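You operate a simulated robot arm through the tools that you are given. There is no shell and no other tool. Be economical: measure what you need, move in short steps, check, and stop when the job is done.

The job below is to be done with a simulated two-armed robot. You get a single attempt, and the scene is never put back.

JOB
Fit the full battery to the cordless driver and put battery 4 on charge.
Fine: switch the grey strip on and read the chargers; battery 3 goes into the battery holder.

Only the result counts: the job must be done as asked and must still hold three seconds after the hand-in. Knocking over, shifting, dropping, spilling or breaking anything else fails it.

ROBOT AND FRAMES
Two 6-joint arms with three-finger grippers on one trunk, on a base that drives. Base frame: it is fixed to the floor where the robot stands at the start and does not move with it; the origin is under the middle of the robot, x ahead of it, y to its left, z up; the surface under the hand at the start is at about z = 0.74. Readings come in m, degrees, newtons and seconds.
The left shoulder is at the start at [0.021, 0.17, 1.507], the right one opposite. With the tool pointing down near the work surface each hand reaches from about 0.2 to 0.48 m from the robot's upright axis, wherever it stands, measured 20 degrees to its own side. Places, roughly: charger by the cable rest [0.8, 0.1, 0.8]; charger by the grey strip [0.8, 0, 0.8]; right slot of the battery holder [0.6, -0.1, 0.8]; switch of the grey socket strip [0.5, -0.2, 0.8]; well of the charger by the cable rest [0.8, 0.1, 0.8]; well of the charger by the grey strip [0.8, 0, 0.8]. Payload 2.2 kg a hand.
Tool frame (each hand has its own): the origin (TCP) lies between the finger pads and is the grasp point; the fingertips stand 0.025 m ahead of it; z points along the fingers, y is the line along which they close. Largest opening 0.104 m; the body of the gripper starts 0.074 m behind the TCP.
Orientation is that of the tool frame in the base frame, as a unit quaternion [w, x, y, z]. With the fingers straight down and closing along the base's y, the tool's x points along the base's -x, its y along +y and its z along -z.

CONTROLS
- The arms move only by the tool servo_tool. It takes "left_increments", "right_increments" or both (then of equal length, played together; a hand with none holds still); each is a list of rows, each a list of 3 entries, a list of its own where there are three numbers: the turn, a rotation vector about the base's x, y, z in units of 120 degrees (1.0 is 120 degrees), then the shift along the base's x, y, z in units of 100 mm (1.0 is 100 mm), then the closure in counts, from 0 (fully open) to 255 (shut). In form: [[[ax, ay, az], [tx, ty, tz], jaw], ...]. A call has 1 to 12 rows; each row is the pose to reach, as a shift and turn from the pose commanded when the call began. A call with a number of a shift or a turn outside -1 to 1 is refused whole. Rows are played at 5 a second. More than 0.05 m and 8.6 degrees between two rows, or a gripper value outside its range, and nothing of the call is played. A pose out of reach is approached as far as the arm can. The call stops where the force on the tool passes 50 N (or 10 N more than at its start, if that is more) or the arm is blocked; 0.2 s more then pass. Each finger halts on what it meets, pressing with about 25 N; the grip force reading is that of the motor and also rises with nothing between the fingers. The clock runs only during rows and for 0.2 s after the last one: add rows that repeat a pose to give the fingers time. It gives the time, the measured TCP pose, the force on the tool (base axes), the opening and the grip force at its end, in the units of the frame above (readings bear some noise), with the torque about the TCP (base axes, N m) and any sound that the robot's microphone picked up, and new pictures: "views" is both (left out), scene, wrist or none (wrist: the cameras of the hands that moved).
- Cameras (640 x 400 px; columns grow to the right, rows downward): "scene" is now at [0.1526, -0.0004, 1.384]; the picture's right is [0.01, -1.00, 0.00], its down [-0.72, -0.01, -0.69] and it looks along [0.69, 0.01, -0.72] (base axes); focal length 252 px, centre (320, 200). "left" rides on the left gripper at [0.082, -0.003, -0.104] in its tool frame; the picture's right is [0.04, 1.00, 0.00], its down [-0.75, 0.03, -0.66] and it looks along [-0.66, 0.03, 0.75] (tool axes); focal length 256 px, centre (320, 200). "right" rides on the right gripper at [0.082, 0.003, -0.104] in its tool frame; the picture's right is [-0.04, 1.00, 0.00], its down [-0.75, -0.03, -0.66] and it looks along [-0.66, -0.03, 0.75] (tool axes); focal length 256 px, centre (320, 200). There is no depth. A picture from a camera that has moved, and an enlarged one, comes with that camera's place and axes in the base frame and with its lens.
- slide_trunk(by): slides the trunk up (or, below 0, down) by that many m; the arms and the scene camera ride with it, the base frame stays. It gives what a move gives, with no picture.
- base_move(legs): drives the robot by 1 to 6 legs, each [ahead, left, turn to the left] in m, m and degrees, along the robot's own axes; the way and the turn of a leg run together, so that a leg with both is an arc; at most 1.5 m and 180 degrees a leg. The arms and the cameras ride along, it lands a little off, and it stops where it bumps. It gives what a move gives, and a new picture of the scene camera.
- aim_head(pan, tilt): turns the head with the scene camera to pan (to the left, within 60 degrees either way) and tilt (down, from -29 to 69), counted from straight ahead of the robot. It gives what a move gives, and a new picture of the scene camera.
- close_up(camera, box): a new picture of the part [left, top, right, bottom] of that camera's present view, enlarged. It takes no simulated time.
- finish_job(): hands the job in; it is judged then, once.

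Go step by step. Nothing tells you exact positions but the pictures and the camera data: compare them with the known pose of the tool, close in by small moves and look again before you grip or let go. The budget is 120 turns and 260 pictures, counting those below and the enlarged ones. Unless the task says otherwise, let go and move clear before handing in, and close with one line.

The tools are called after "Request:" as a command line: name --argument value ..., lists and objects as JSON in quotes. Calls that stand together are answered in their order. servo_tool: Moves the arms, as the interface text tells. Its arguments: {"type":"object","properties":{"left_increments":{"type":"array","items":{"type":"array"}},"right_increments":{"type":"array","items":{"type":"array"}},"views":{"type":"string","enum":["both","scene","wrist","none"]}},"required":[]} The other tools are called the same way: slide_trunk (by) slides the trunk up or down; base_move (legs) drives the base; aim_head (pan, tilt) turns the head that bears the scene camera; close_up (camera, box) takes an enlarged picture of a part of a camera's view; finish_job () hands the job in.

At the start:

```text
time: 0.0
left_tcp_pos: [0.504, 0.2276, 1.0672]
left_ee_rot: [0.0, 0.0, 1.0, 0.0]
left_wrist_force: [0.9, 0.1, -0.4]
left_ft_torque: [-0.02, 0.01, -0.01]
left_width: 0.1037
left_grip_force: 0.1
right_tcp_pos: [0.4915, -0.1797, 1.1095]
right_ee_rot: [0.001, 0.0, 1.0, 0.0]
right_wrist_force: [0.0, -0.1, 0.1]
right_ft_torque: [0.01, 0.02, -0.01]
right_width: 0.104
right_grip_force: 0.0
trunk travel left (down, up): [-0.699, 0.043]
robot x, y, heading: [-0.0011, 0.0014, 0.3]
head pan, tilt: [0.8, 46.1]
```

scene: 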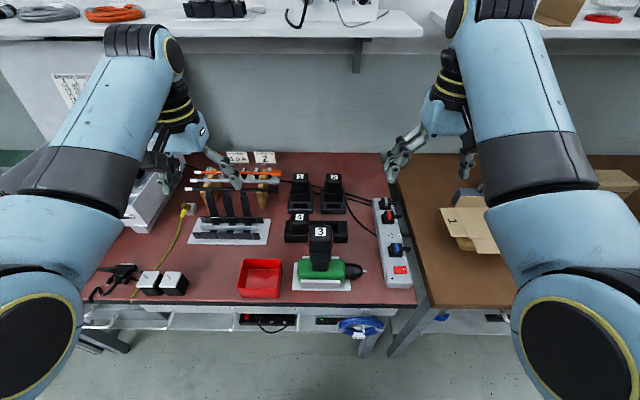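
right: 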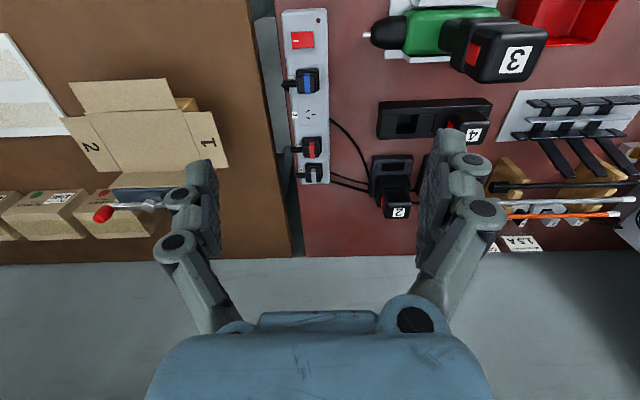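
left: 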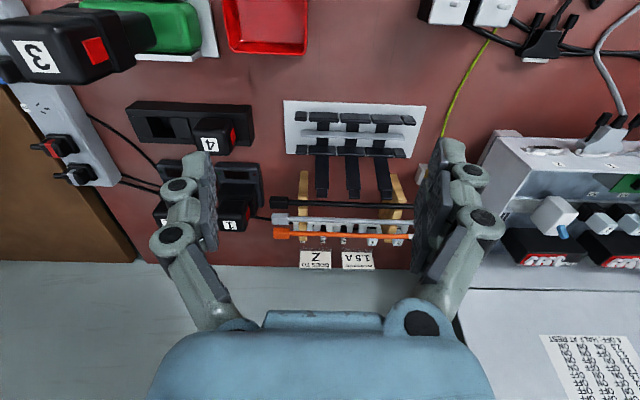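

I see the driver with battery 3, a holder with battery 4, two chargers holding batteries, and the grey strip with a red switch. I'll look closer first.

Request:
close_up --camera "scene" --box '[260, 160, 420, 300]'

Request:
close_up --camera "right" --box '[270, 0, 560, 230]'

Request:
close_up --camera "left" --box '[0, 0, 280, 240]'

```text
2.86 times, centred on (340, 230) of scene
camera zoom: at [0.1526, -0.0004, 1.384], right [0.01, -1.0, 0.0], down [-0.72, -0.01, -0.69], along [0.69, 0.01, -0.72], focal length 720 px, centre (263, 114)
```

zoom: 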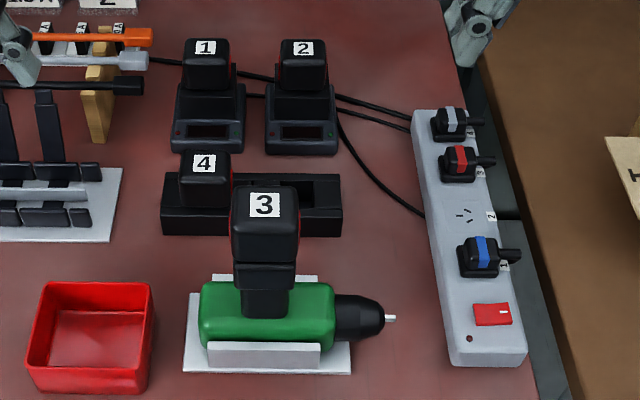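

```text
1.74 times, centred on (415, 115) of right
camera zoom: at [0.4106, -0.1758, 1.2137], right [0.04, 1.0, 0.0], down [0.75, -0.03, 0.66], along [0.66, -0.03, -0.75], focal length 445 px, centre (155, 348)
```

zoom: 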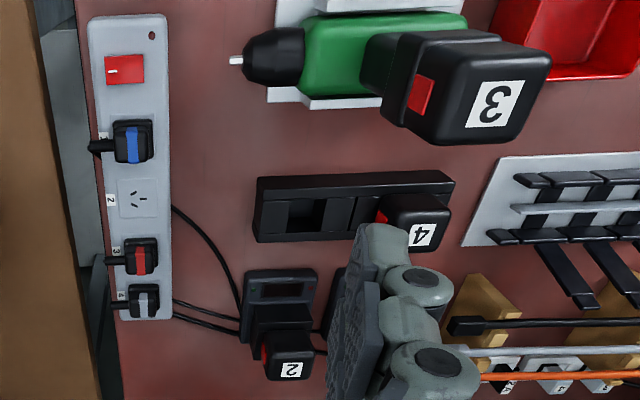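

```text
1.67 times, centred on (140, 120) of left
camera zoom: at [0.4206, 0.2251, 1.1721], right [-0.04, 1.0, 0.0], down [0.75, 0.03, 0.66], along [0.66, 0.03, -0.75], focal length 427 px, centre (620, 333)
```

zoom: 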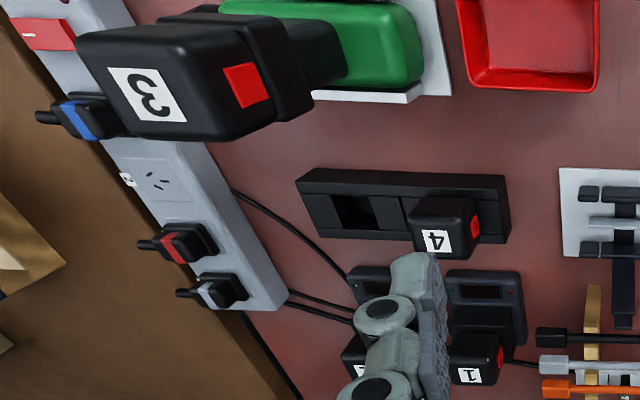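

The switch is about [0.477, -0.204, 0.78]. I'll inspect it and the driver/battery joints in close-up.

Request:
close_up --camera "right" --box '[275, 0, 345, 50]'

Request:
close_up --camera "scene" --box '[280, 165, 360, 225]'

Request:
close_up --camera "scene" --box '[285, 210, 375, 300]'

Request:
aim_head --pan 0 --tilt 66

```text
8.00 times, centred on (310, 25) of right
camera zoom: at [0.4106, -0.1758, 1.2137], right [0.04, 1.0, 0.0], down [0.75, -0.03, 0.66], along [0.66, -0.03, -0.75], focal length 2048 px, centre (400, 1600)
```

zoom: 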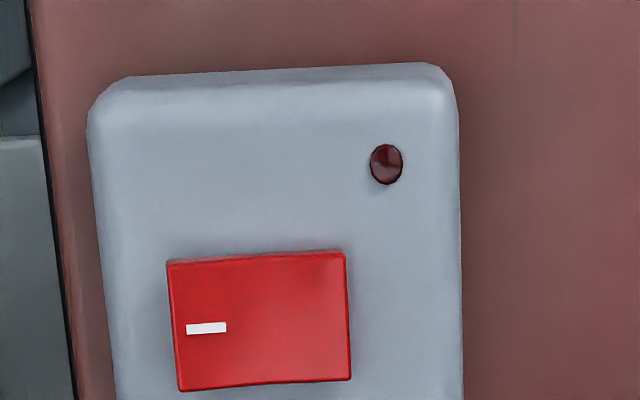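

```text
6.67 times, centred on (320, 195) of scene
camera zoom: at [0.1526, -0.0004, 1.384], right [0.01, -1.0, 0.0], down [-0.72, -0.01, -0.69], along [0.69, 0.01, -0.72], focal length 1680 px, centre (320, 233)
```

zoom: 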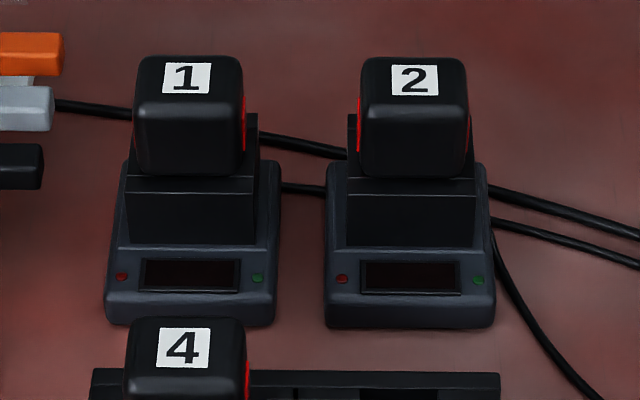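

```text
4.44 times, centred on (330, 255) of scene
camera zoom: at [0.1526, -0.0004, 1.384], right [0.01, -1.0, 0.0], down [-0.72, -0.01, -0.69], along [0.69, 0.01, -0.72], focal length 1120 px, centre (276, -44)
```

zoom: 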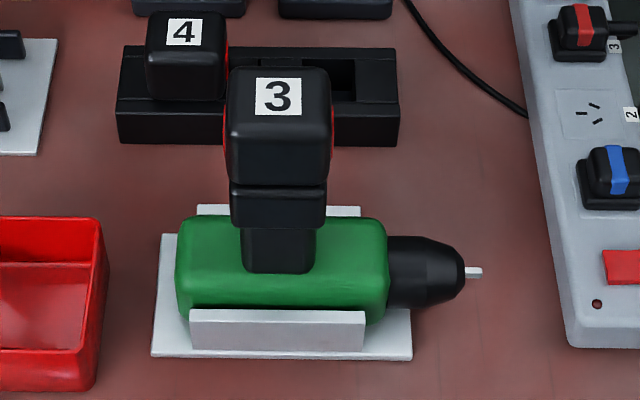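

```text
time: 0.8
left_tcp_pos: [0.5034, 0.2279, 1.0662]
left_ee_rot: [0.001, 0.001, 1.0, 0.0]
left_wrist_force: [0.1, 0.3, -0.4]
left_ft_torque: [0.03, -0.01, 0.0]
left_width: 0.1039
left_grip_force: 0.1
right_tcp_pos: [0.4933, -0.1788, 1.1094]
right_ee_rot: [0.001, 0.0, 1.0, 0.0]
right_wrist_force: [-0.5, 0.8, 0.1]
right_ft_torque: [0.0, 0.0, 0.0]
right_width: 0.1041
right_grip_force: 0.0
trunk travel left (down, up): [-0.699, 0.043]
robot x, y, heading: [-0.0032, 0.0003, -0.1]
head pan, tilt: [0.0, 66.0]
camera scene: at [0.1317, -0.0016, 1.3595], right [0.0, -1.0, 0.0], down [-0.91, 0.0, -0.41], along [0.41, 0.0, -0.91], focal length 252 px, centre (320, 200)
```

scene: 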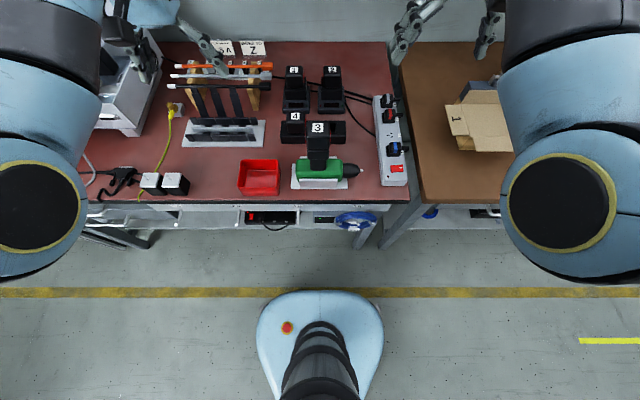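

The base is wide and a table leg stands near y=-0.2, so I'll first drive a little ahead just for the switch.

Request:
base_move --legs '[[0.1, 0, 0]]'

```text
time: 2.0
left_tcp_pos: [0.6045, 0.228, 1.0673]
left_ee_rot: [0.0, 0.0, 1.0, 0.0]
left_wrist_force: [-0.1, -0.7, -1.0]
left_ft_torque: [-0.01, 0.0, 0.0]
left_width: 0.1042
left_grip_force: 0.1
right_tcp_pos: [0.593, -0.1783, 1.1097]
right_ee_rot: [0.0, 0.001, 1.0, 0.0]
right_wrist_force: [-0.4, 0.3, 0.5]
right_ft_torque: [-0.02, 0.0, 0.0]
right_width: 0.1042
right_grip_force: 0.0
trunk travel left (down, up): [-0.699, 0.043]
robot x, y, heading: [0.101, -0.001, -0.0]
head pan, tilt: [0.0, 66.0]
camera scene: at [0.2331, -0.0015, 1.3594], right [0.0, -1.0, 0.0], down [-0.91, 0.0, -0.41], along [0.41, 0.0, -0.91], focal length 252 px, centre (320, 200)
```

scene: 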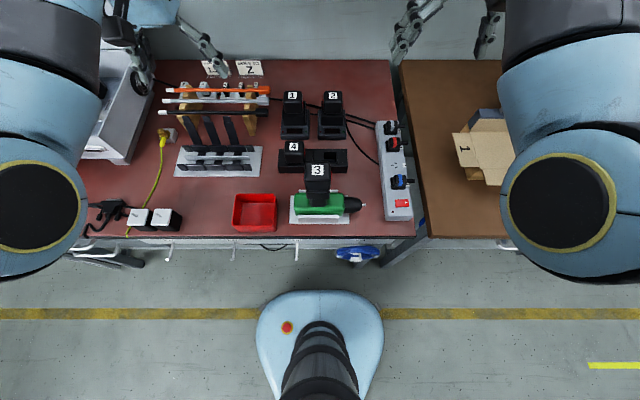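

Strip switch confirmed at about [0.48, -0.205]. I bring the right hand over it, closing the fingers.

Request:
servo_tool --right_increments '[[[0, 0, 0], [-0.3, -0.1, 0], 100], [[0, 0, 0], [-0.6, -0.2, 0], 200], [[0, 0, 0], [-1, -0.3, -0.2], 255], [[0, 0, 0], [-1, -0.35, -0.6], 255], [[0, 0, 0], [-1, -0.35, -1], 255]]' --views "none"

Request:
servo_tool --right_increments '[[[0, 0, 0], [-0.1, 0, -0.4], 255], [[0, 0, 0], [-0.1, 0, -0.8], 255], [[0, 0, 0], [-0.1, 0, -0.8], 255]]'

```text
time: 3.2
left_tcp_pos: [0.602, 0.2274, 1.0671]
left_ee_rot: [0.001, 0.0, 1.0, 0.0]
left_wrist_force: [0.1, -0.9, 0.0]
left_ft_torque: [0.02, -0.01, 0.0]
left_width: 0.1037
left_grip_force: 0.1
right_tcp_pos: [0.4939, -0.2134, 1.0088]
right_ee_rot: [0.0, 0.0, 1.0, 0.0]
right_wrist_force: [0.0, -0.4, 0.3]
right_ft_torque: [0.01, -0.01, 0.0]
right_width: 0.0
right_grip_force: 25.6
right hand out of reach, approached as far as the arm can: row 1, 2, 3
trunk travel left (down, up): [-0.699, 0.043]
robot x, y, heading: [0.0994, -0.004, -0.1]
head pan, tilt: [0.0, 66.0]
```

```text
time: 4.0
left_tcp_pos: [0.6034, 0.2281, 1.0679]
left_ee_rot: [0.0, 0.0, 1.0, -0.001]
left_wrist_force: [0.0, 0.7, 0.6]
left_ft_torque: [0.02, 0.01, 0.03]
left_width: 0.1039
left_grip_force: 0.0
right_tcp_pos: [0.4838, -0.2136, 0.929]
right_ee_rot: [0.002, 0.001, 1.0, 0.0]
right_wrist_force: [-0.4, -0.3, 0.7]
right_ft_torque: [0.0, -0.02, 0.03]
right_width: 0.0
right_grip_force: 25.0
trunk travel left (down, up): [-0.699, 0.043]
robot x, y, heading: [0.0988, -0.0007, -0.2]
head pan, tilt: [0.0, 66.0]
camera scene: at [0.2319, -0.0015, 1.3595], right [0.0, -1.0, 0.0], down [-0.91, 0.0, -0.41], along [0.41, 0.0, -0.91], focal length 252 px, centre (320, 200)
camera right: at [0.4007, -0.2099, 1.0336], right [0.04, 1.0, 0.0], down [0.75, -0.03, 0.66], along [0.66, -0.03, -0.75], focal length 256 px, centre (320, 200)
```

scene: 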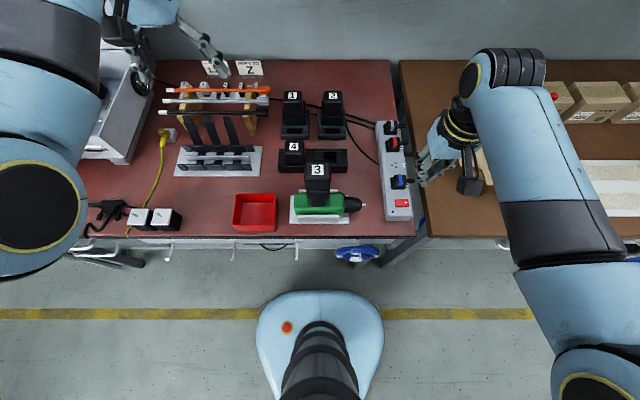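
right: 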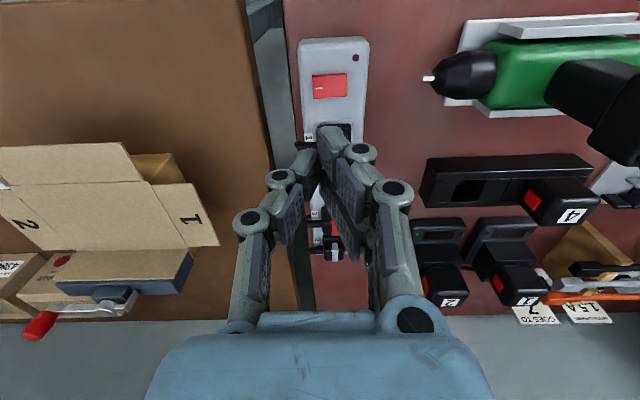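

I align the closed fingertips with the marked (−y) end of the rocker and lower.

Request:
servo_tool --right_increments '[[[0, 0, 0], [-0.04, -0.035, -0.4], 255], [[0, 0, 0], [-0.04, -0.035, -0.8], 255], [[0, 0, 0], [-0.04, -0.035, -1], 255], [[0, 0, 0], [-0.04, -0.035, -1], 255]]' --views "wrist"

Request:
close_up --camera "scene" --box '[370, 160, 450, 230]'

```text
time: 5.0
left_tcp_pos: [0.603, 0.2276, 1.0669]
left_ee_rot: [0.001, 0.0, 1.0, 0.0]
left_wrist_force: [0.1, -0.1, -0.3]
left_ft_torque: [0.01, -0.02, -0.02]
left_width: 0.1039
left_grip_force: 0.1
right_tcp_pos: [0.4794, -0.2181, 0.8305]
right_ee_rot: [0.001, 0.0, 1.0, 0.0]
right_wrist_force: [1.1, 0.6, -0.5]
right_ft_torque: [-0.03, -0.02, 0.01]
right_width: 0.0001
right_grip_force: 24.9
trunk travel left (down, up): [-0.699, 0.043]
robot x, y, heading: [0.0981, -0.0019, 0.1]
head pan, tilt: [0.0, 66.0]
camera right: at [0.3976, -0.2143, 0.9339], right [0.04, 1.0, 0.0], down [0.75, -0.03, 0.66], along [0.66, -0.03, -0.75], focal length 256 px, centre (320, 200)
```

right: 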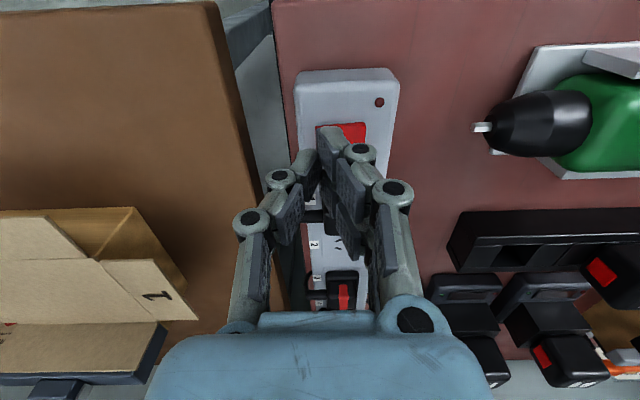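

```text
5.71 times, centred on (410, 195) of scene
camera zoom: at [0.2319, -0.0015, 1.3595], right [0.0, -1.0, 0.0], down [-0.91, 0.0, -0.41], along [0.41, 0.0, -0.91], focal length 1440 px, centre (-194, 229)
```

zoom: 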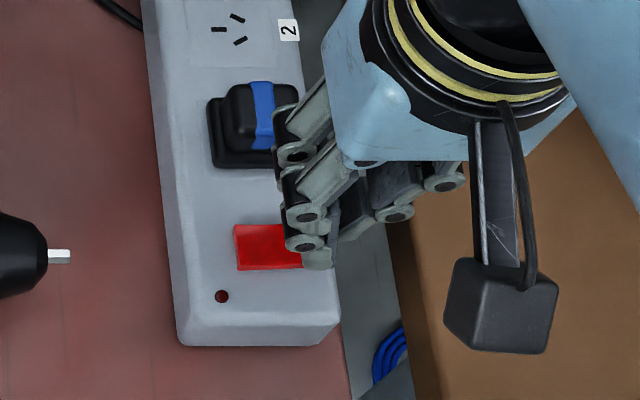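

Request:
servo_tool --right_increments '[[[0, 0, 0], [0, 0, -0.1], 255], [[0, 0, 0], [0, 0, -0.15], 255], [[0, 0, 0], [0, 0, -0.2], 255], [[0, 0, 0], [0, 0, -0.24], 255], [[0, 0, 0], [0, 0, -0.28], 255], [[0, 0, 0], [0, 0, -0.32], 255], [[0, 0, 0], [0, 0, -0.36], 255]]' --views "wrist"

Request:
close_up --camera "scene" --box '[370, 160, 450, 230]'

```text
time: 6.2
left_tcp_pos: [0.5992, 0.2273, 1.068]
left_ee_rot: [0.001, 0.001, 1.0, -0.001]
left_wrist_force: [0.5, 1.0, -1.1]
left_ft_torque: [-0.01, -0.02, -0.01]
left_width: 0.1039
left_grip_force: 0.1
right_tcp_pos: [0.4785, -0.2176, 0.8071]
right_ee_rot: [0.004, 0.0, 1.0, -0.001]
right_wrist_force: [-21.0, -0.7, 45.2]
right_ft_torque: [0.31, 0.57, 0.12]
right_width: 0.0001
right_grip_force: 25.2
trunk travel left (down, up): [-0.699, 0.043]
robot x, y, heading: [0.1021, -0.003, -0.2]
head pan, tilt: [0.0, 66.0]
stopped in row 5 (right hand): the force on the tool passed its limit at 60 N (the readings are from after the stop); the commanded pose is now the measured one
camera right: at [0.3965, -0.2145, 0.9115], right [0.04, 1.0, 0.0], down [0.75, -0.03, 0.66], along [0.66, -0.03, -0.75], focal length 256 px, centre (320, 200)
```

right: 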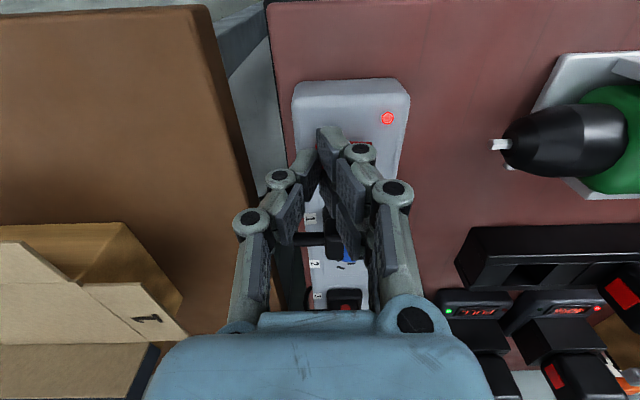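

```text
5.71 times, centred on (410, 195) of scene
camera zoom: at [0.2273, -0.0006, 1.3604], right [0.0, -1.0, 0.0], down [-0.91, 0.0, -0.41], along [0.41, 0.0, -0.91], focal length 1440 px, centre (-194, 229)
```

zoom: 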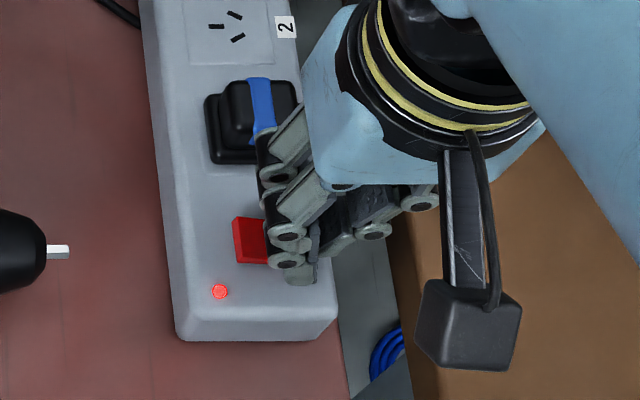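

The strip is on and the chargers lit up: the one by the strip (battery 2) appears to read FULL. I raise the hand and verify the displays.

Request:
servo_tool --right_increments '[[[0, 0, 0], [0, 0, 0.3], 255], [[0, 0, 0], [0, 0, 0.7], 255], [[0, 0, 0], [0, 0, 1.0], 255]]' --views "none"

Request:
close_up --camera "scene" --box '[270, 85, 360, 145]'

Request:
close_up --camera "scene" --box '[270, 130, 380, 230]'

```text
time: 7.0
left_tcp_pos: [0.6046, 0.2262, 1.0667]
left_ee_rot: [-0.001, 0.001, 1.0, 0.0]
left_wrist_force: [0.2, -0.6, 0.2]
left_ft_torque: [-0.02, 0.02, -0.02]
left_width: 0.104
left_grip_force: 0.0
right_tcp_pos: [0.4819, -0.2206, 0.9053]
right_ee_rot: [0.003, 0.0, 1.0, 0.0]
right_wrist_force: [-1.0, -0.1, -0.4]
right_ft_torque: [-0.02, -0.02, 0.02]
right_width: 0.0
right_grip_force: 25.4
trunk travel left (down, up): [-0.699, 0.043]
robot x, y, heading: [0.1015, -0.0002, -0.2]
head pan, tilt: [0.0, 66.0]
```

```text
6.67 times, centred on (315, 115) of scene
camera zoom: at [0.2325, -0.0018, 1.3594], right [0.0, -1.0, 0.0], down [-0.91, 0.0, -0.41], along [0.41, 0.0, -0.91], focal length 1680 px, centre (353, 767)
```

zoom: 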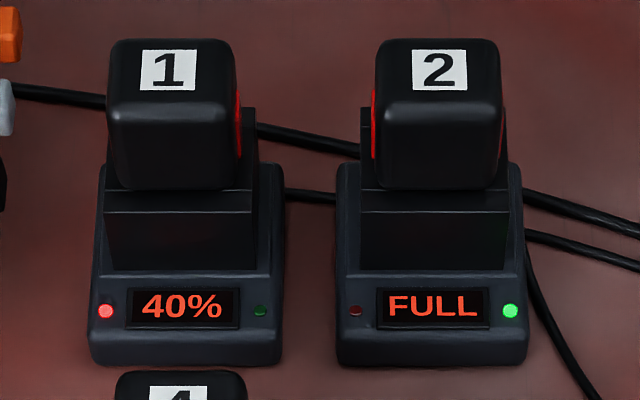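

```text
4.00 times, centred on (325, 180) of scene
camera zoom: at [0.2325, -0.0018, 1.3594], right [0.0, -1.0, 0.0], down [-0.91, 0.0, -0.41], along [0.41, 0.0, -0.91], focal length 1008 px, centre (300, 280)
```

zoom: 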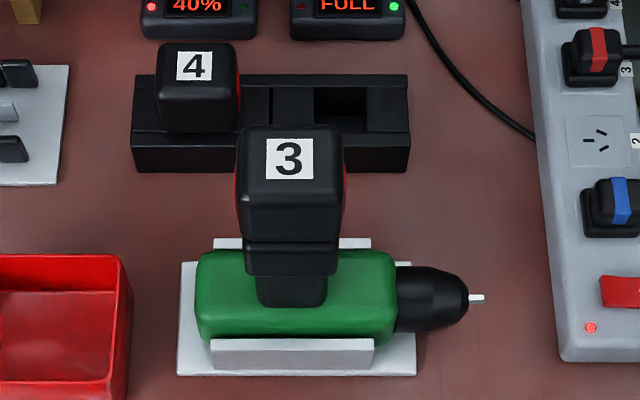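

Battery 2 is FULL, battery 1 at 40%. Next I check whether the base can go under the table edge.

Request:
aim_head --pan 0 --tilt 55

Request:
close_up --camera "scene" --box '[60, 220, 460, 400]'

```text
time: 7.7
left_tcp_pos: [0.6039, 0.2265, 1.0672]
left_ee_rot: [0.001, 0.001, 1.0, 0.0]
left_wrist_force: [-0.4, 0.0, -0.1]
left_ft_torque: [0.01, 0.01, -0.01]
left_width: 0.1038
left_grip_force: 0.0
right_tcp_pos: [0.4814, -0.2208, 0.9055]
right_ee_rot: [0.002, 0.0, 1.0, 0.0]
right_wrist_force: [0.4, 0.8, -0.1]
right_ft_torque: [0.0, 0.01, -0.01]
right_width: 0.0
right_grip_force: 24.5
trunk travel left (down, up): [-0.699, 0.043]
robot x, y, heading: [0.0963, -0.0006, -0.0]
head pan, tilt: [0.0, 55.0]
camera scene: at [0.2442, -0.0017, 1.3721], right [0.0, -1.0, 0.0], down [-0.82, 0.0, -0.57], along [0.57, 0.0, -0.82], focal length 252 px, centre (320, 200)
```

scene: 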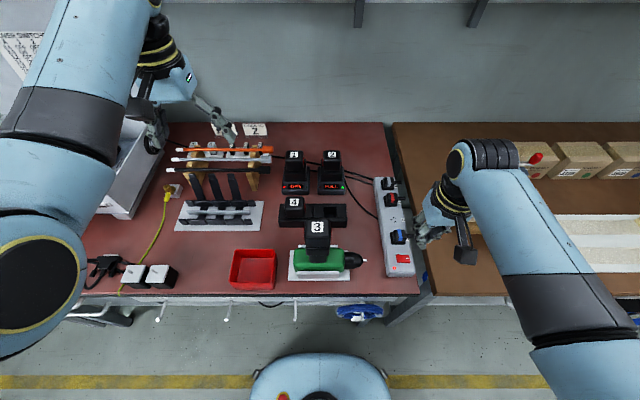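

```text
1.60 times, centred on (260, 310) of scene
camera zoom: at [0.2442, -0.0017, 1.3721], right [0.0, -1.0, 0.0], down [-0.82, 0.0, -0.57], along [0.57, 0.0, -0.82], focal length 403 px, centre (416, 24)
```

zoom: 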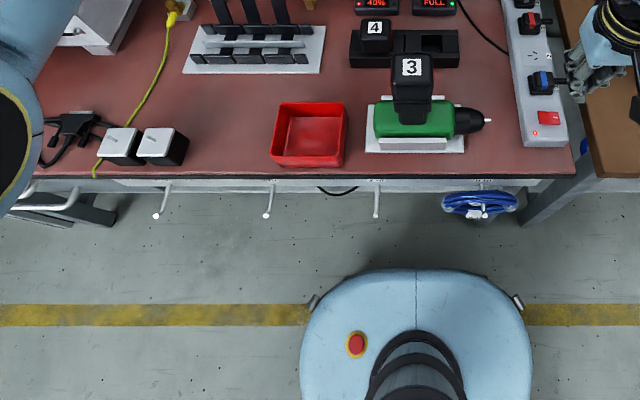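

Below the table edge it's open except short hooks, so I can drive to about x=0.27, y=0.12. First I raise the right hand and retract and raise the left one.

Request:
servo_tool --left_increments '[[[0, 0, 0], [-0.3, 0, 0.1], 0], [[0, 0, 0], [-0.6, 0, 0.3], 0], [[0, 0, 0], [-0.9, 0, 0.6], 0], [[0, 0, 0], [-1, 0, 1], 0]]' --right_increments '[[[0, 0, 0], [0, 0, 0.3], 255], [[0, 0, 0], [0, 0, 0.6], 200], [[0, 0, 0], [0, 0, 0.9], 100], [[0, 0, 0], [0, 0, 1.0], 100]]' --views "none"

Request:
servo_tool --left_increments '[[[0, 0, 0], [-0.3, 0, 0.1], 0], [[0, 0, 0], [-0.6, 0, 0.3], 0], [[0, 0, 0], [-0.8, 0, 0.6], 0], [[0, 0, 0], [-0.8, 0, 0.9], 0]]' --right_increments '[[[0, 0, 0], [0, 0, 0.3], 100], [[0, 0, 0], [0, 0, 0.6], 100], [[0, 0, 0], [0, 0, 0.9], 100], [[0, 0, 0], [0, 0, 1.0], 100]]' --views "scene"

```text
time: 8.7
left_tcp_pos: [0.5332, 0.2246, 1.0772]
left_ee_rot: [0.001, 0.0, 1.0, 0.0]
left_wrist_force: [-0.2, 0.8, -0.1]
left_ft_torque: [-0.03, 0.0, 0.03]
left_width: 0.1041
left_grip_force: 0.1
left hand out of reach, approached as far as the arm can: row 2, 3, 4
right_tcp_pos: [0.4819, -0.2201, 1.0057]
right_ee_rot: [0.003, 0.0, 1.0, -0.001]
right_wrist_force: [0.5, 1.0, 0.4]
right_ft_torque: [0.0, -0.01, 0.01]
right_width: 0.0632
right_grip_force: 0.0
trunk travel left (down, up): [-0.699, 0.043]
robot x, y, heading: [0.1027, 0.0023, 0.0]
head pan, tilt: [0.0, 55.0]
```

```text
time: 9.7
left_tcp_pos: [0.475, 0.2152, 1.0647]
left_ee_rot: [0.001, 0.001, 1.0, 0.0]
left_wrist_force: [0.7, 0.5, 1.3]
left_ft_torque: [0.0, -0.04, 0.01]
left_width: 0.1042
left_grip_force: 0.0
left hand out of reach, approached as far as the arm can: row 1, 2, 3, 4
right_tcp_pos: [0.4869, -0.2152, 1.0677]
right_ee_rot: [0.005, -0.001, 1.0, 0.0]
right_wrist_force: [-0.1, 0.0, 0.2]
right_ft_torque: [0.04, 0.02, -0.01]
right_width: 0.0634
right_grip_force: 0.1
right hand out of reach, approached as far as the arm can: row 3, 4
trunk travel left (down, up): [-0.699, 0.043]
robot x, y, heading: [0.0997, -0.0016, 0.0]
head pan, tilt: [0.0, 55.0]
camera scene: at [0.2444, -0.0017, 1.3722], right [0.0, -1.0, 0.0], down [-0.82, 0.0, -0.57], along [0.57, 0.0, -0.82], focal length 252 px, centre (320, 200)
```

scene: 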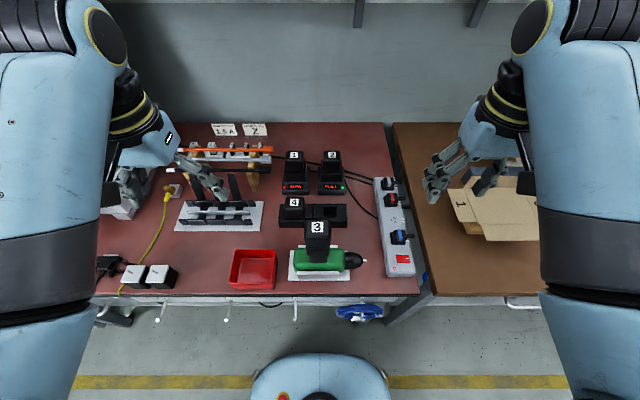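

The left hand can't go higher, so I tuck it closer to the robot and then drive left and ahead.

Request:
servo_tool --left_increments '[[[0, 0, 0], [-0.3, 0.1, -0.1], 0], [[0, 0, 0], [-0.6, 0.2, -0.2], 0], [[0, 0, 0], [-0.9, 0.3, -0.2], 0], [[0, 0, 0], [-1, 0.4, -0.2], 0]]' --views "none"

Request:
base_move --legs '[[0, 0.13, 0], [0.1, 0, 0]]'

```text
time: 10.7
left_tcp_pos: [0.3765, 0.2556, 1.0419]
left_ee_rot: [0.0, 0.0, 1.0, 0.001]
left_wrist_force: [0.3, -0.8, 0.2]
left_ft_torque: [0.0, 0.01, -0.03]
left_width: 0.1041
left_grip_force: 0.1
right_tcp_pos: [0.4859, -0.2145, 1.0672]
right_ee_rot: [0.004, 0.0, 1.0, -0.002]
right_wrist_force: [0.2, -0.1, 0.3]
right_ft_torque: [-0.01, 0.02, 0.0]
right_width: 0.0633
right_grip_force: 0.0
trunk travel left (down, up): [-0.699, 0.043]
robot x, y, heading: [0.1004, -0.0002, 0.3]
head pan, tilt: [0.0, 55.0]
```

```text
time: 12.7
left_tcp_pos: [0.4773, 0.3845, 1.0419]
left_ee_rot: [0.0, 0.0, 1.0, 0.0]
left_wrist_force: [0.4, -0.1, 0.0]
left_ft_torque: [0.05, 0.02, -0.01]
left_width: 0.1039
left_grip_force: 0.0
right_tcp_pos: [0.5867, -0.0865, 1.0671]
right_ee_rot: [0.003, 0.0, 1.0, -0.001]
right_wrist_force: [0.7, 0.1, -0.2]
right_ft_torque: [0.01, 0.06, 0.02]
right_width: 0.063
right_grip_force: 0.1
trunk travel left (down, up): [-0.699, 0.043]
robot x, y, heading: [0.202, 0.1271, 0.1]
head pan, tilt: [0.0, 55.0]
camera scene: at [0.3452, 0.1273, 1.3721], right [0.0, -1.0, 0.0], down [-0.82, 0.0, -0.57], along [0.57, 0.0, -0.82], focal length 252 px, centre (320, 200)
```

scene: 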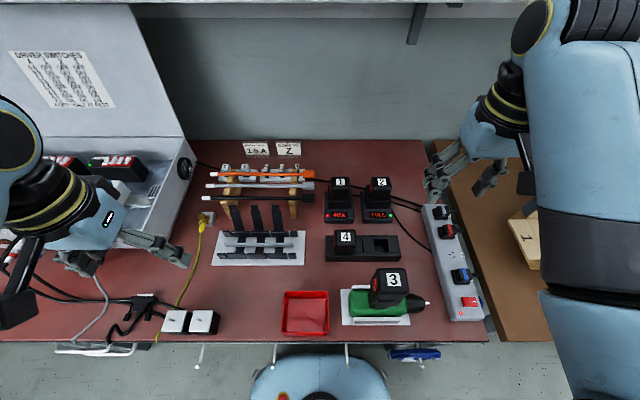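

Base is in place. Battery 3 sits about [0.483, 0, top ≈0.93]; I bring the open right hand above it.

Request:
servo_tool --right_increments '[[[0, 0, 0], [-0.3, 0.3, -0.1], 0], [[0, 0, 0], [-0.6, 0.6, -0.3], 0], [[0, 0, 0], [-0.9, 0.87, -0.4], 0], [[0, 0, 0], [-1.0, 0.87, -0.4], 0], [[0, 0, 0], [-1.0, 0.87, -0.4], 0]]'

```text
time: 13.4
left_tcp_pos: [0.4757, 0.3831, 1.0435]
left_ee_rot: [-0.001, 0.0, 1.0, 0.0]
left_wrist_force: [0.4, 0.2, -0.6]
left_ft_torque: [0.01, 0.02, -0.02]
left_width: 0.1039
left_grip_force: 0.2
right_tcp_pos: [0.5314, -0.1172, 1.0343]
right_ee_rot: [0.015, -0.014, 0.994, -0.108]
right_wrist_force: [0.4, -0.5, -0.6]
right_ft_torque: [0.01, -0.02, 0.0]
right_width: 0.1039
right_grip_force: 0.0
right hand out of reach, approached as far as the arm can: row 3
trunk travel left (down, up): [-0.699, 0.043]
robot x, y, heading: [0.1984, 0.1325, -0.1]
head pan, tilt: [0.0, 55.0]
stopped in row 3 (right hand): the arm was blocked; the commanded pose is now the measured one
camera scene: at [0.3436, 0.1266, 1.3722], right [0.0, -1.0, 0.0], down [-0.82, 0.0, -0.57], along [0.57, 0.0, -0.82], focal length 252 px, centre (320, 200)
camera right: at [0.4445, -0.0939, 1.1318], right [0.02, 0.98, -0.21], down [0.73, 0.13, 0.67], along [0.68, -0.17, -0.71], focal length 256 px, centre (320, 200)
```

scene: 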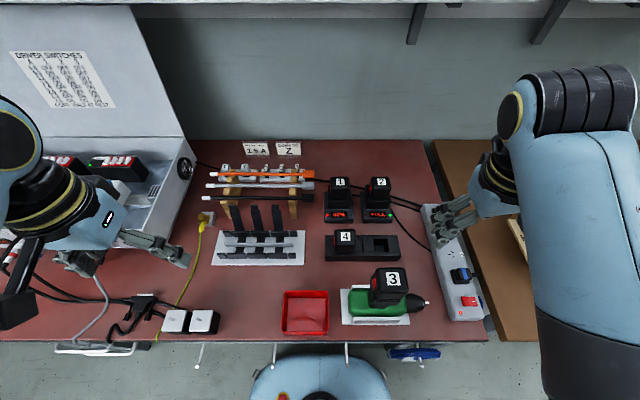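
right: 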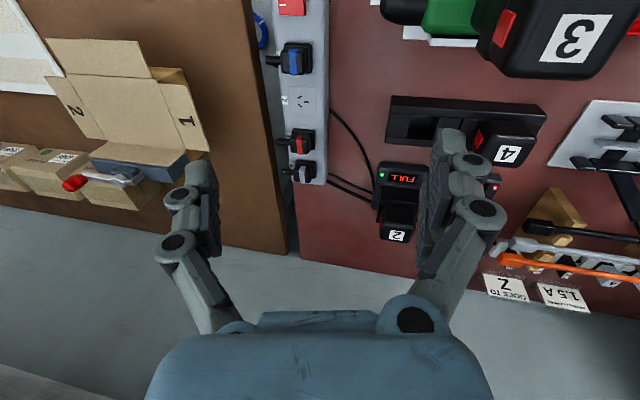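

The arm was blocked by folding while high; I'll restore the tool to vertical and go a bit lower, then move in.

Request:
servo_tool --right_increments '[[[0.05, 0.007, -0.006], [0, 0, -0.2], 0], [[0.103, 0.014, -0.013], [0, 0, -0.4], 0], [[0.103, 0.014, -0.013], [0, 0.3, -0.45], 0], [[0.103, 0.014, -0.013], [-0.1, 0.6, -0.45], 0], [[0.103, 0.014, -0.013], [-0.2, 0.9, -0.45], 0]]'

```text
time: 14.8
left_tcp_pos: [0.4757, 0.3843, 1.0422]
left_ee_rot: [-0.001, -0.001, 1.0, 0.0]
left_wrist_force: [-0.7, 0.8, 0.6]
left_ft_torque: [0.03, 0.01, -0.03]
left_width: 0.1041
left_grip_force: 0.0
right_tcp_pos: [0.5176, -0.0975, 0.9845]
right_ee_rot: [0.009, -0.014, 0.997, -0.077]
right_wrist_force: [0.6, 0.7, 0.7]
right_ft_torque: [0.0, -0.01, 0.03]
right_width: 0.1041
right_grip_force: 0.0
trunk travel left (down, up): [-0.699, 0.043]
robot x, y, heading: [0.2039, 0.1327, -0.0]
head pan, tilt: [0.0, 55.0]
stopped in row 5 (right hand): the arm was blocked; the commanded pose is now the measured one
camera scene: at [0.344, 0.1279, 1.3722], right [0.0, -1.0, 0.0], down [-0.82, 0.0, -0.57], along [0.57, 0.0, -0.82], focal length 252 px, centre (320, 200)
camera right: at [0.4337, -0.0806, 1.0866], right [0.02, 0.99, -0.15], down [0.74, 0.09, 0.66], along [0.67, -0.12, -0.73], focal length 256 px, centre (320, 200)
```

scene: 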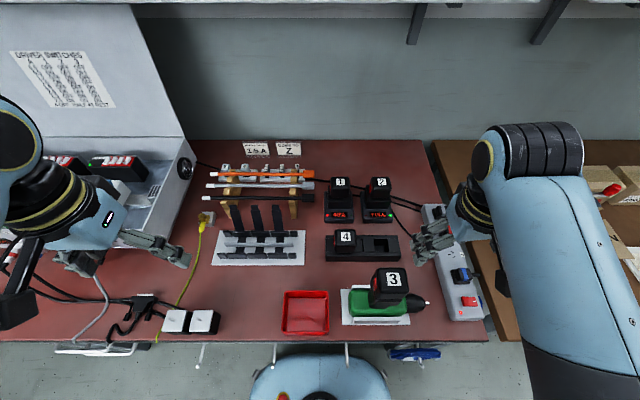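
right: 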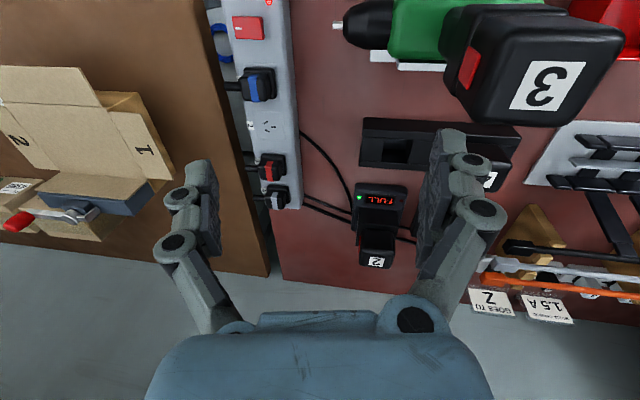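

The arm is too folded for this height here; the driver needs to be about 0.42 m ahead of the axis. I straighten the tool and back the base off.

Request:
servo_tool --right_increments '[[[0, 0, 0], [0.1, -0.3, 0], 0], [[0.037, 0.004, -0.006], [0.2, -0.4, 0], 0], [[0.074, 0.009, -0.013], [0.2, -0.4, 0], 0], [[0.074, 0.009, -0.013], [0.2, -0.4, 0], 0]]' --views "none"

Request:
base_move --legs '[[-0.13, 0, 0], [0, 0.04, 0]]'

```text
time: 15.8
left_tcp_pos: [0.4758, 0.3829, 1.041]
left_ee_rot: [-0.001, 0.001, 1.0, -0.001]
left_wrist_force: [0.5, 0.1, -0.1]
left_ft_torque: [0.0, -0.01, 0.01]
left_width: 0.1042
left_grip_force: 0.0
right_tcp_pos: [0.5379, -0.1372, 0.9851]
right_ee_rot: [-0.001, 0.001, 1.0, 0.003]
right_wrist_force: [-0.6, -0.4, -0.7]
right_ft_torque: [-0.03, 0.0, -0.02]
right_width: 0.1039
right_grip_force: 0.0
trunk travel left (down, up): [-0.699, 0.043]
robot x, y, heading: [0.1975, 0.1311, -0.1]
head pan, tilt: [0.0, 55.0]
```

```text
time: 17.5
left_tcp_pos: [0.3475, 0.4231, 1.0424]
left_ee_rot: [-0.001, 0.0, 1.0, -0.001]
left_wrist_force: [0.1, 0.7, 0.3]
left_ft_torque: [0.01, 0.01, 0.01]
left_width: 0.1039
left_grip_force: 0.1
right_tcp_pos: [0.4079, -0.0969, 0.9852]
right_ee_rot: [-0.001, 0.001, 1.0, 0.002]
right_wrist_force: [-0.5, 0.5, -0.1]
right_ft_torque: [0.0, 0.0, 0.03]
right_width: 0.1037
right_grip_force: 0.0
trunk travel left (down, up): [-0.699, 0.043]
robot x, y, heading: [0.0706, 0.1689, -0.1]
head pan, tilt: [0.0, 55.0]
camera scene: at [0.2148, 0.1671, 1.3722], right [0.0, -1.0, 0.0], down [-0.82, 0.0, -0.57], along [0.57, 0.0, -0.82], focal length 252 px, centre (320, 200)
```

scene: 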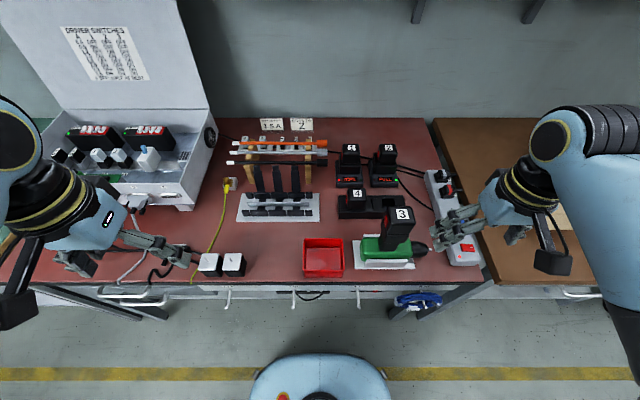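

Now I move over battery 3.

Request:
servo_tool --right_increments '[[[0, 0, 0], [0.4, 0, 0.1], 0], [[0, 0, 0], [0.75, 0.2, 0.15], 0], [[0, 0, 0], [0.75, 0.6, 0.15], 0], [[0, 0, 0], [0.75, 0.97, 0.15], 0], [[0, 0, 0], [0.75, 0.97, 0.15], 0]]'

```text
time: 18.7
left_tcp_pos: [0.3467, 0.4209, 1.0414]
left_ee_rot: [0.0, 0.001, 1.0, 0.0]
left_wrist_force: [-0.2, 0.1, -0.6]
left_ft_torque: [0.04, 0.02, 0.0]
left_width: 0.1037
left_grip_force: 0.2
right_tcp_pos: [0.4838, -0.0178, 0.9986]
right_ee_rot: [-0.002, 0.004, 1.0, -0.011]
right_wrist_force: [-0.3, -0.2, 0.8]
right_ft_torque: [0.01, -0.01, -0.01]
right_width: 0.1039
right_grip_force: 0.0
trunk travel left (down, up): [-0.699, 0.043]
robot x, y, heading: [0.0727, 0.1675, 0.4]
head pan, tilt: [0.0, 55.0]
camera scene: at [0.2145, 0.1655, 1.3722], right [0.0, -1.0, 0.0], down [-0.82, 0.0, -0.57], along [0.57, 0.0, -0.82], focal length 252 px, centre (320, 200)
camera right: at [0.402, -0.0109, 1.1023], right [0.05, 1.0, -0.02], down [0.76, -0.02, 0.66], along [0.65, -0.05, -0.76], focal length 256 px, centre (320, 200)
```

scene: 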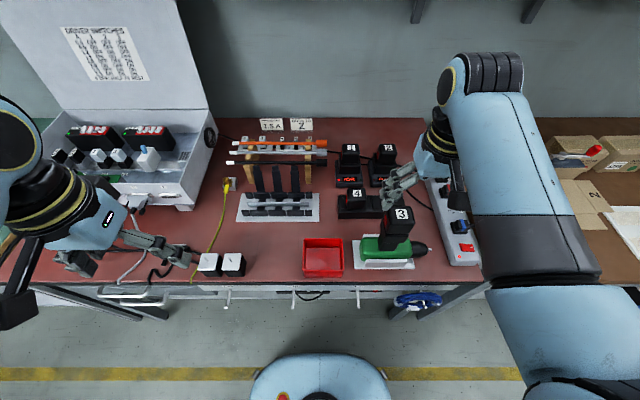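
right: 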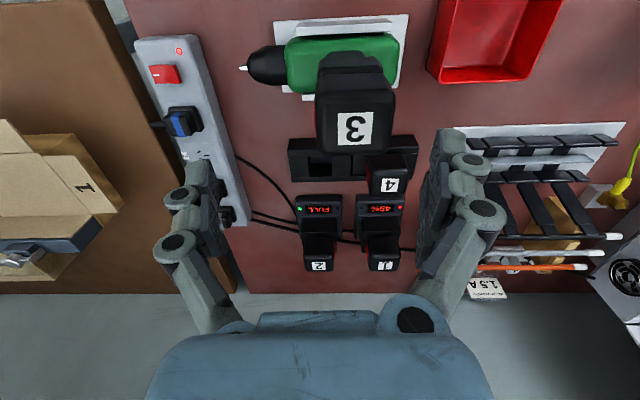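

Request:
close_up --camera "right" --box '[260, 20, 460, 165]'

Request:
close_up --camera "scene" --box '[340, 130, 460, 280]'

```text
2.76 times, centred on (360, 92) of right
camera zoom: at [0.402, -0.0109, 1.1023], right [0.05, 1.0, -0.02], down [0.76, -0.02, 0.66], along [0.65, -0.05, -0.76], focal length 706 px, centre (210, 497)
```

zoom: 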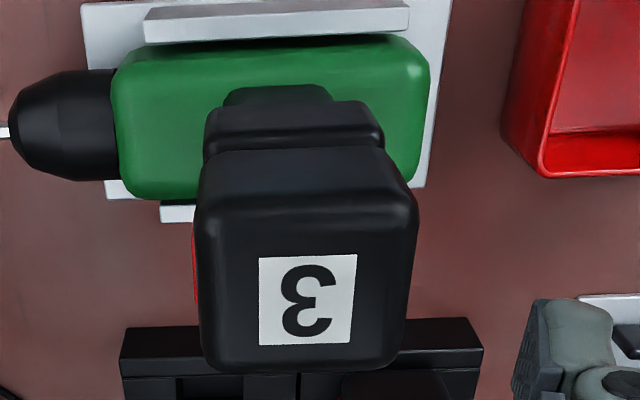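

```text
2.67 times, centred on (400, 205) of scene
camera zoom: at [0.2145, 0.1655, 1.3722], right [0.0, -1.0, 0.0], down [-0.82, 0.0, -0.57], along [0.57, 0.0, -0.82], focal length 672 px, centre (107, 187)
```

zoom: 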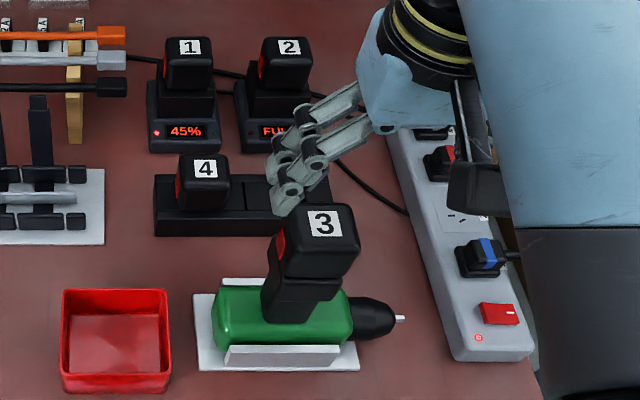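

Battery 3's top centre is at about [0.474, 0.004, 0.96], with the latch tabs on its ±y sides near z 0.935. I align and come down part way.

Request:
servo_tool --right_increments '[[[0.01, 0, 0.004], [-0.05, 0.1, 0], 0], [[0.01, 0, 0.004], [-0.1, 0.22, 0], 0], [[0.01, 0, 0.004], [-0.1, 0.22, 0], 0]]'

```text
time: 19.7
left_tcp_pos: [0.3477, 0.4219, 1.0418]
left_ee_rot: [-0.001, 0.0, 1.0, -0.001]
left_wrist_force: [-0.1, 0.2, 0.0]
left_ft_torque: [-0.01, -0.01, -0.02]
left_width: 0.1041
left_grip_force: 0.1
right_tcp_pos: [0.481, -0.0263, 0.9985]
right_ee_rot: [0.006, 0.002, 1.0, -0.03]
right_wrist_force: [-0.3, -0.3, 0.1]
right_ft_torque: [0.03, 0.03, -0.01]
right_width: 0.104
right_grip_force: 0.0
trunk travel left (down, up): [-0.699, 0.043]
robot x, y, heading: [0.0695, 0.1699, -0.1]
head pan, tilt: [0.0, 55.0]
stopped in row 3 (right hand): the arm was blocked; the commanded pose is now the measured one
camera scene: at [0.2147, 0.1662, 1.3722], right [0.0, -1.0, 0.0], down [-0.82, 0.0, -0.57], along [0.57, 0.0, -0.82], focal length 252 px, centre (320, 200)
camera right: at [0.3974, -0.0165, 1.1022], right [0.04, 1.0, -0.06], down [0.75, 0.01, 0.67], along [0.66, -0.07, -0.74], focal length 256 px, centre (320, 200)
```

scene: 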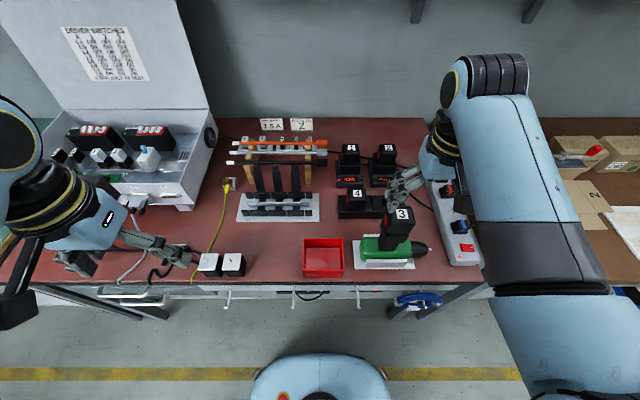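
right: 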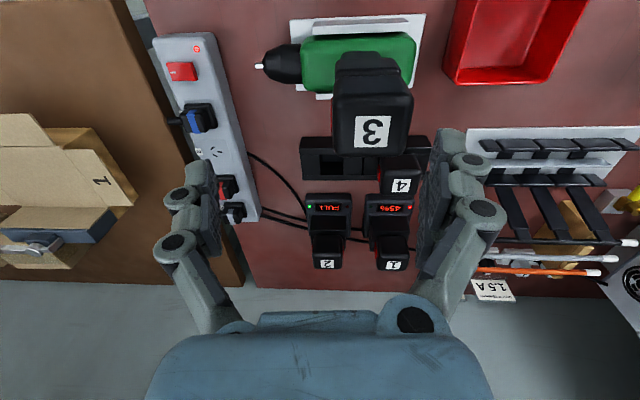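

Inward reach is limited to about 0.2 m right of the axis, so I shift the robot further left and slightly back.

Request:
servo_tool --right_increments '[[[0.01, 0.004, 0], [0.1, -0.3, 0.05], 0], [[0.029, 0.006, -0.002], [0.2, -0.6, 0.1], 0], [[0.029, 0.006, -0.002], [0.4, -0.7, 0.2], 0], [[0.029, 0.006, -0.002], [0.4, -0.7, 0.2], 0]]' --views "none"

Request:
base_move --legs '[[-0.045, 0.07, 0]]'

```text
time: 20.7
left_tcp_pos: [0.3454, 0.4211, 1.0411]
left_ee_rot: [0.0, 0.001, 1.0, 0.0]
left_wrist_force: [0.7, 0.3, -0.7]
left_ft_torque: [-0.02, 0.0, 0.01]
left_width: 0.1041
left_grip_force: 0.0
right_tcp_pos: [0.5212, -0.0943, 1.0196]
right_ee_rot: [-0.001, 0.004, 1.0, 0.002]
right_wrist_force: [0.0, -0.2, 0.7]
right_ft_torque: [0.01, 0.02, 0.01]
right_width: 0.1039
right_grip_force: 0.0
trunk travel left (down, up): [-0.699, 0.043]
robot x, y, heading: [0.0712, 0.1667, -0.0]
head pan, tilt: [0.0, 55.0]
```

```text
time: 21.8
left_tcp_pos: [0.3013, 0.4908, 1.042]
left_ee_rot: [0.0, 0.0, 1.0, -0.002]
left_wrist_force: [-0.3, 0.4, 0.6]
left_ft_torque: [-0.05, -0.02, 0.0]
left_width: 0.104
left_grip_force: 0.1
right_tcp_pos: [0.4751, -0.0244, 1.0209]
right_ee_rot: [0.0, 0.004, 1.0, 0.003]
right_wrist_force: [-0.2, 1.0, 0.7]
right_ft_torque: [-0.05, -0.02, 0.01]
right_width: 0.104
right_grip_force: 0.0
trunk travel left (down, up): [-0.699, 0.043]
robot x, y, heading: [0.0264, 0.2379, 0.1]
head pan, tilt: [0.0, 55.0]
camera scene: at [0.1688, 0.2373, 1.3723], right [0.0, -1.0, 0.0], down [-0.82, 0.0, -0.57], along [0.57, 0.0, -0.82], focal length 252 px, centre (320, 200)
```

scene: 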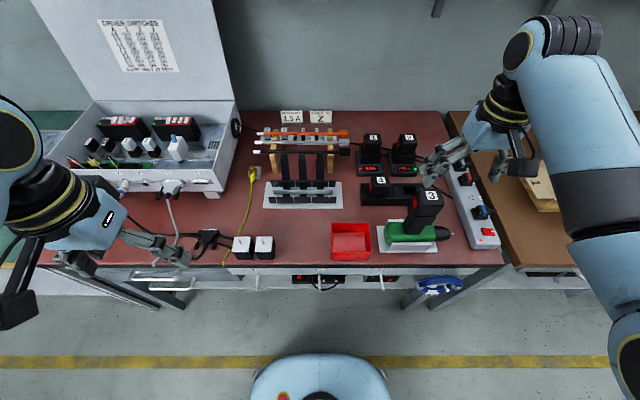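

Request:
servo_tool --right_increments '[[[0, 0, 0], [0, 0.15, -0.1], 0], [[0, 0, 0], [0, 0.29, -0.2], 0], [[0, 0, 0], [0, 0.29, -0.2], 0], [[0, 0, 0], [0, 0.29, -0.2], 0]]' --views "wrist"

Request:
close_up --camera "scene" --box '[360, 140, 480, 260]'

```text
time: 22.8
left_tcp_pos: [0.3013, 0.4911, 1.0432]
left_ee_rot: [-0.001, 0.0, 1.0, 0.0]
left_wrist_force: [-0.2, 0.0, 0.4]
left_ft_torque: [-0.01, 0.02, 0.01]
left_width: 0.1041
left_grip_force: 0.0
right_tcp_pos: [0.4764, 0.0054, 0.9993]
right_ee_rot: [-0.001, 0.003, 1.0, 0.003]
right_wrist_force: [1.1, 0.0, 0.0]
right_ft_torque: [-0.01, 0.0, -0.01]
right_width: 0.104
right_grip_force: 0.1
trunk travel left (down, up): [-0.699, 0.043]
robot x, y, heading: [0.0262, 0.2397, -0.1]
head pan, tilt: [0.0, 55.0]
camera right: at [0.3941, 0.0093, 1.1037], right [0.05, 1.0, 0.0], down [0.75, -0.04, 0.66], along [0.65, -0.03, -0.76], focal length 256 px, centre (320, 200)
```

right: 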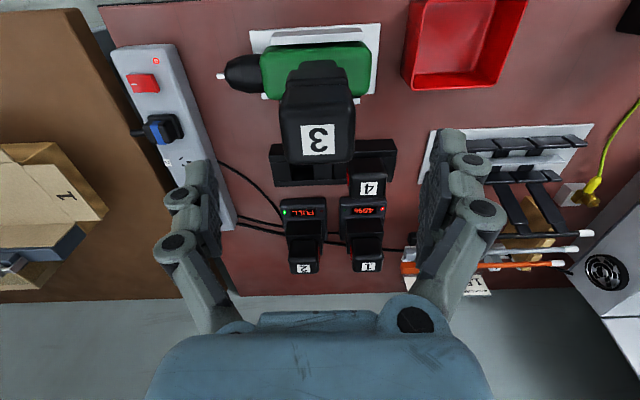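

```text
3.33 times, centred on (420, 200) of scene
camera zoom: at [0.1696, 0.2364, 1.3722], right [0.0, -1.0, 0.0], down [-0.82, 0.0, -0.57], along [0.57, 0.0, -0.82], focal length 840 px, centre (-13, 200)
```

zoom: 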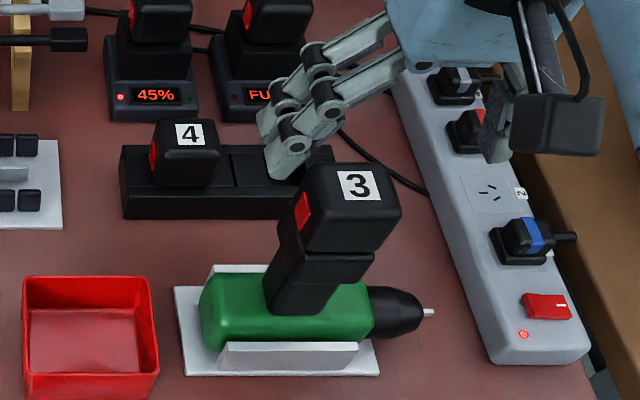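

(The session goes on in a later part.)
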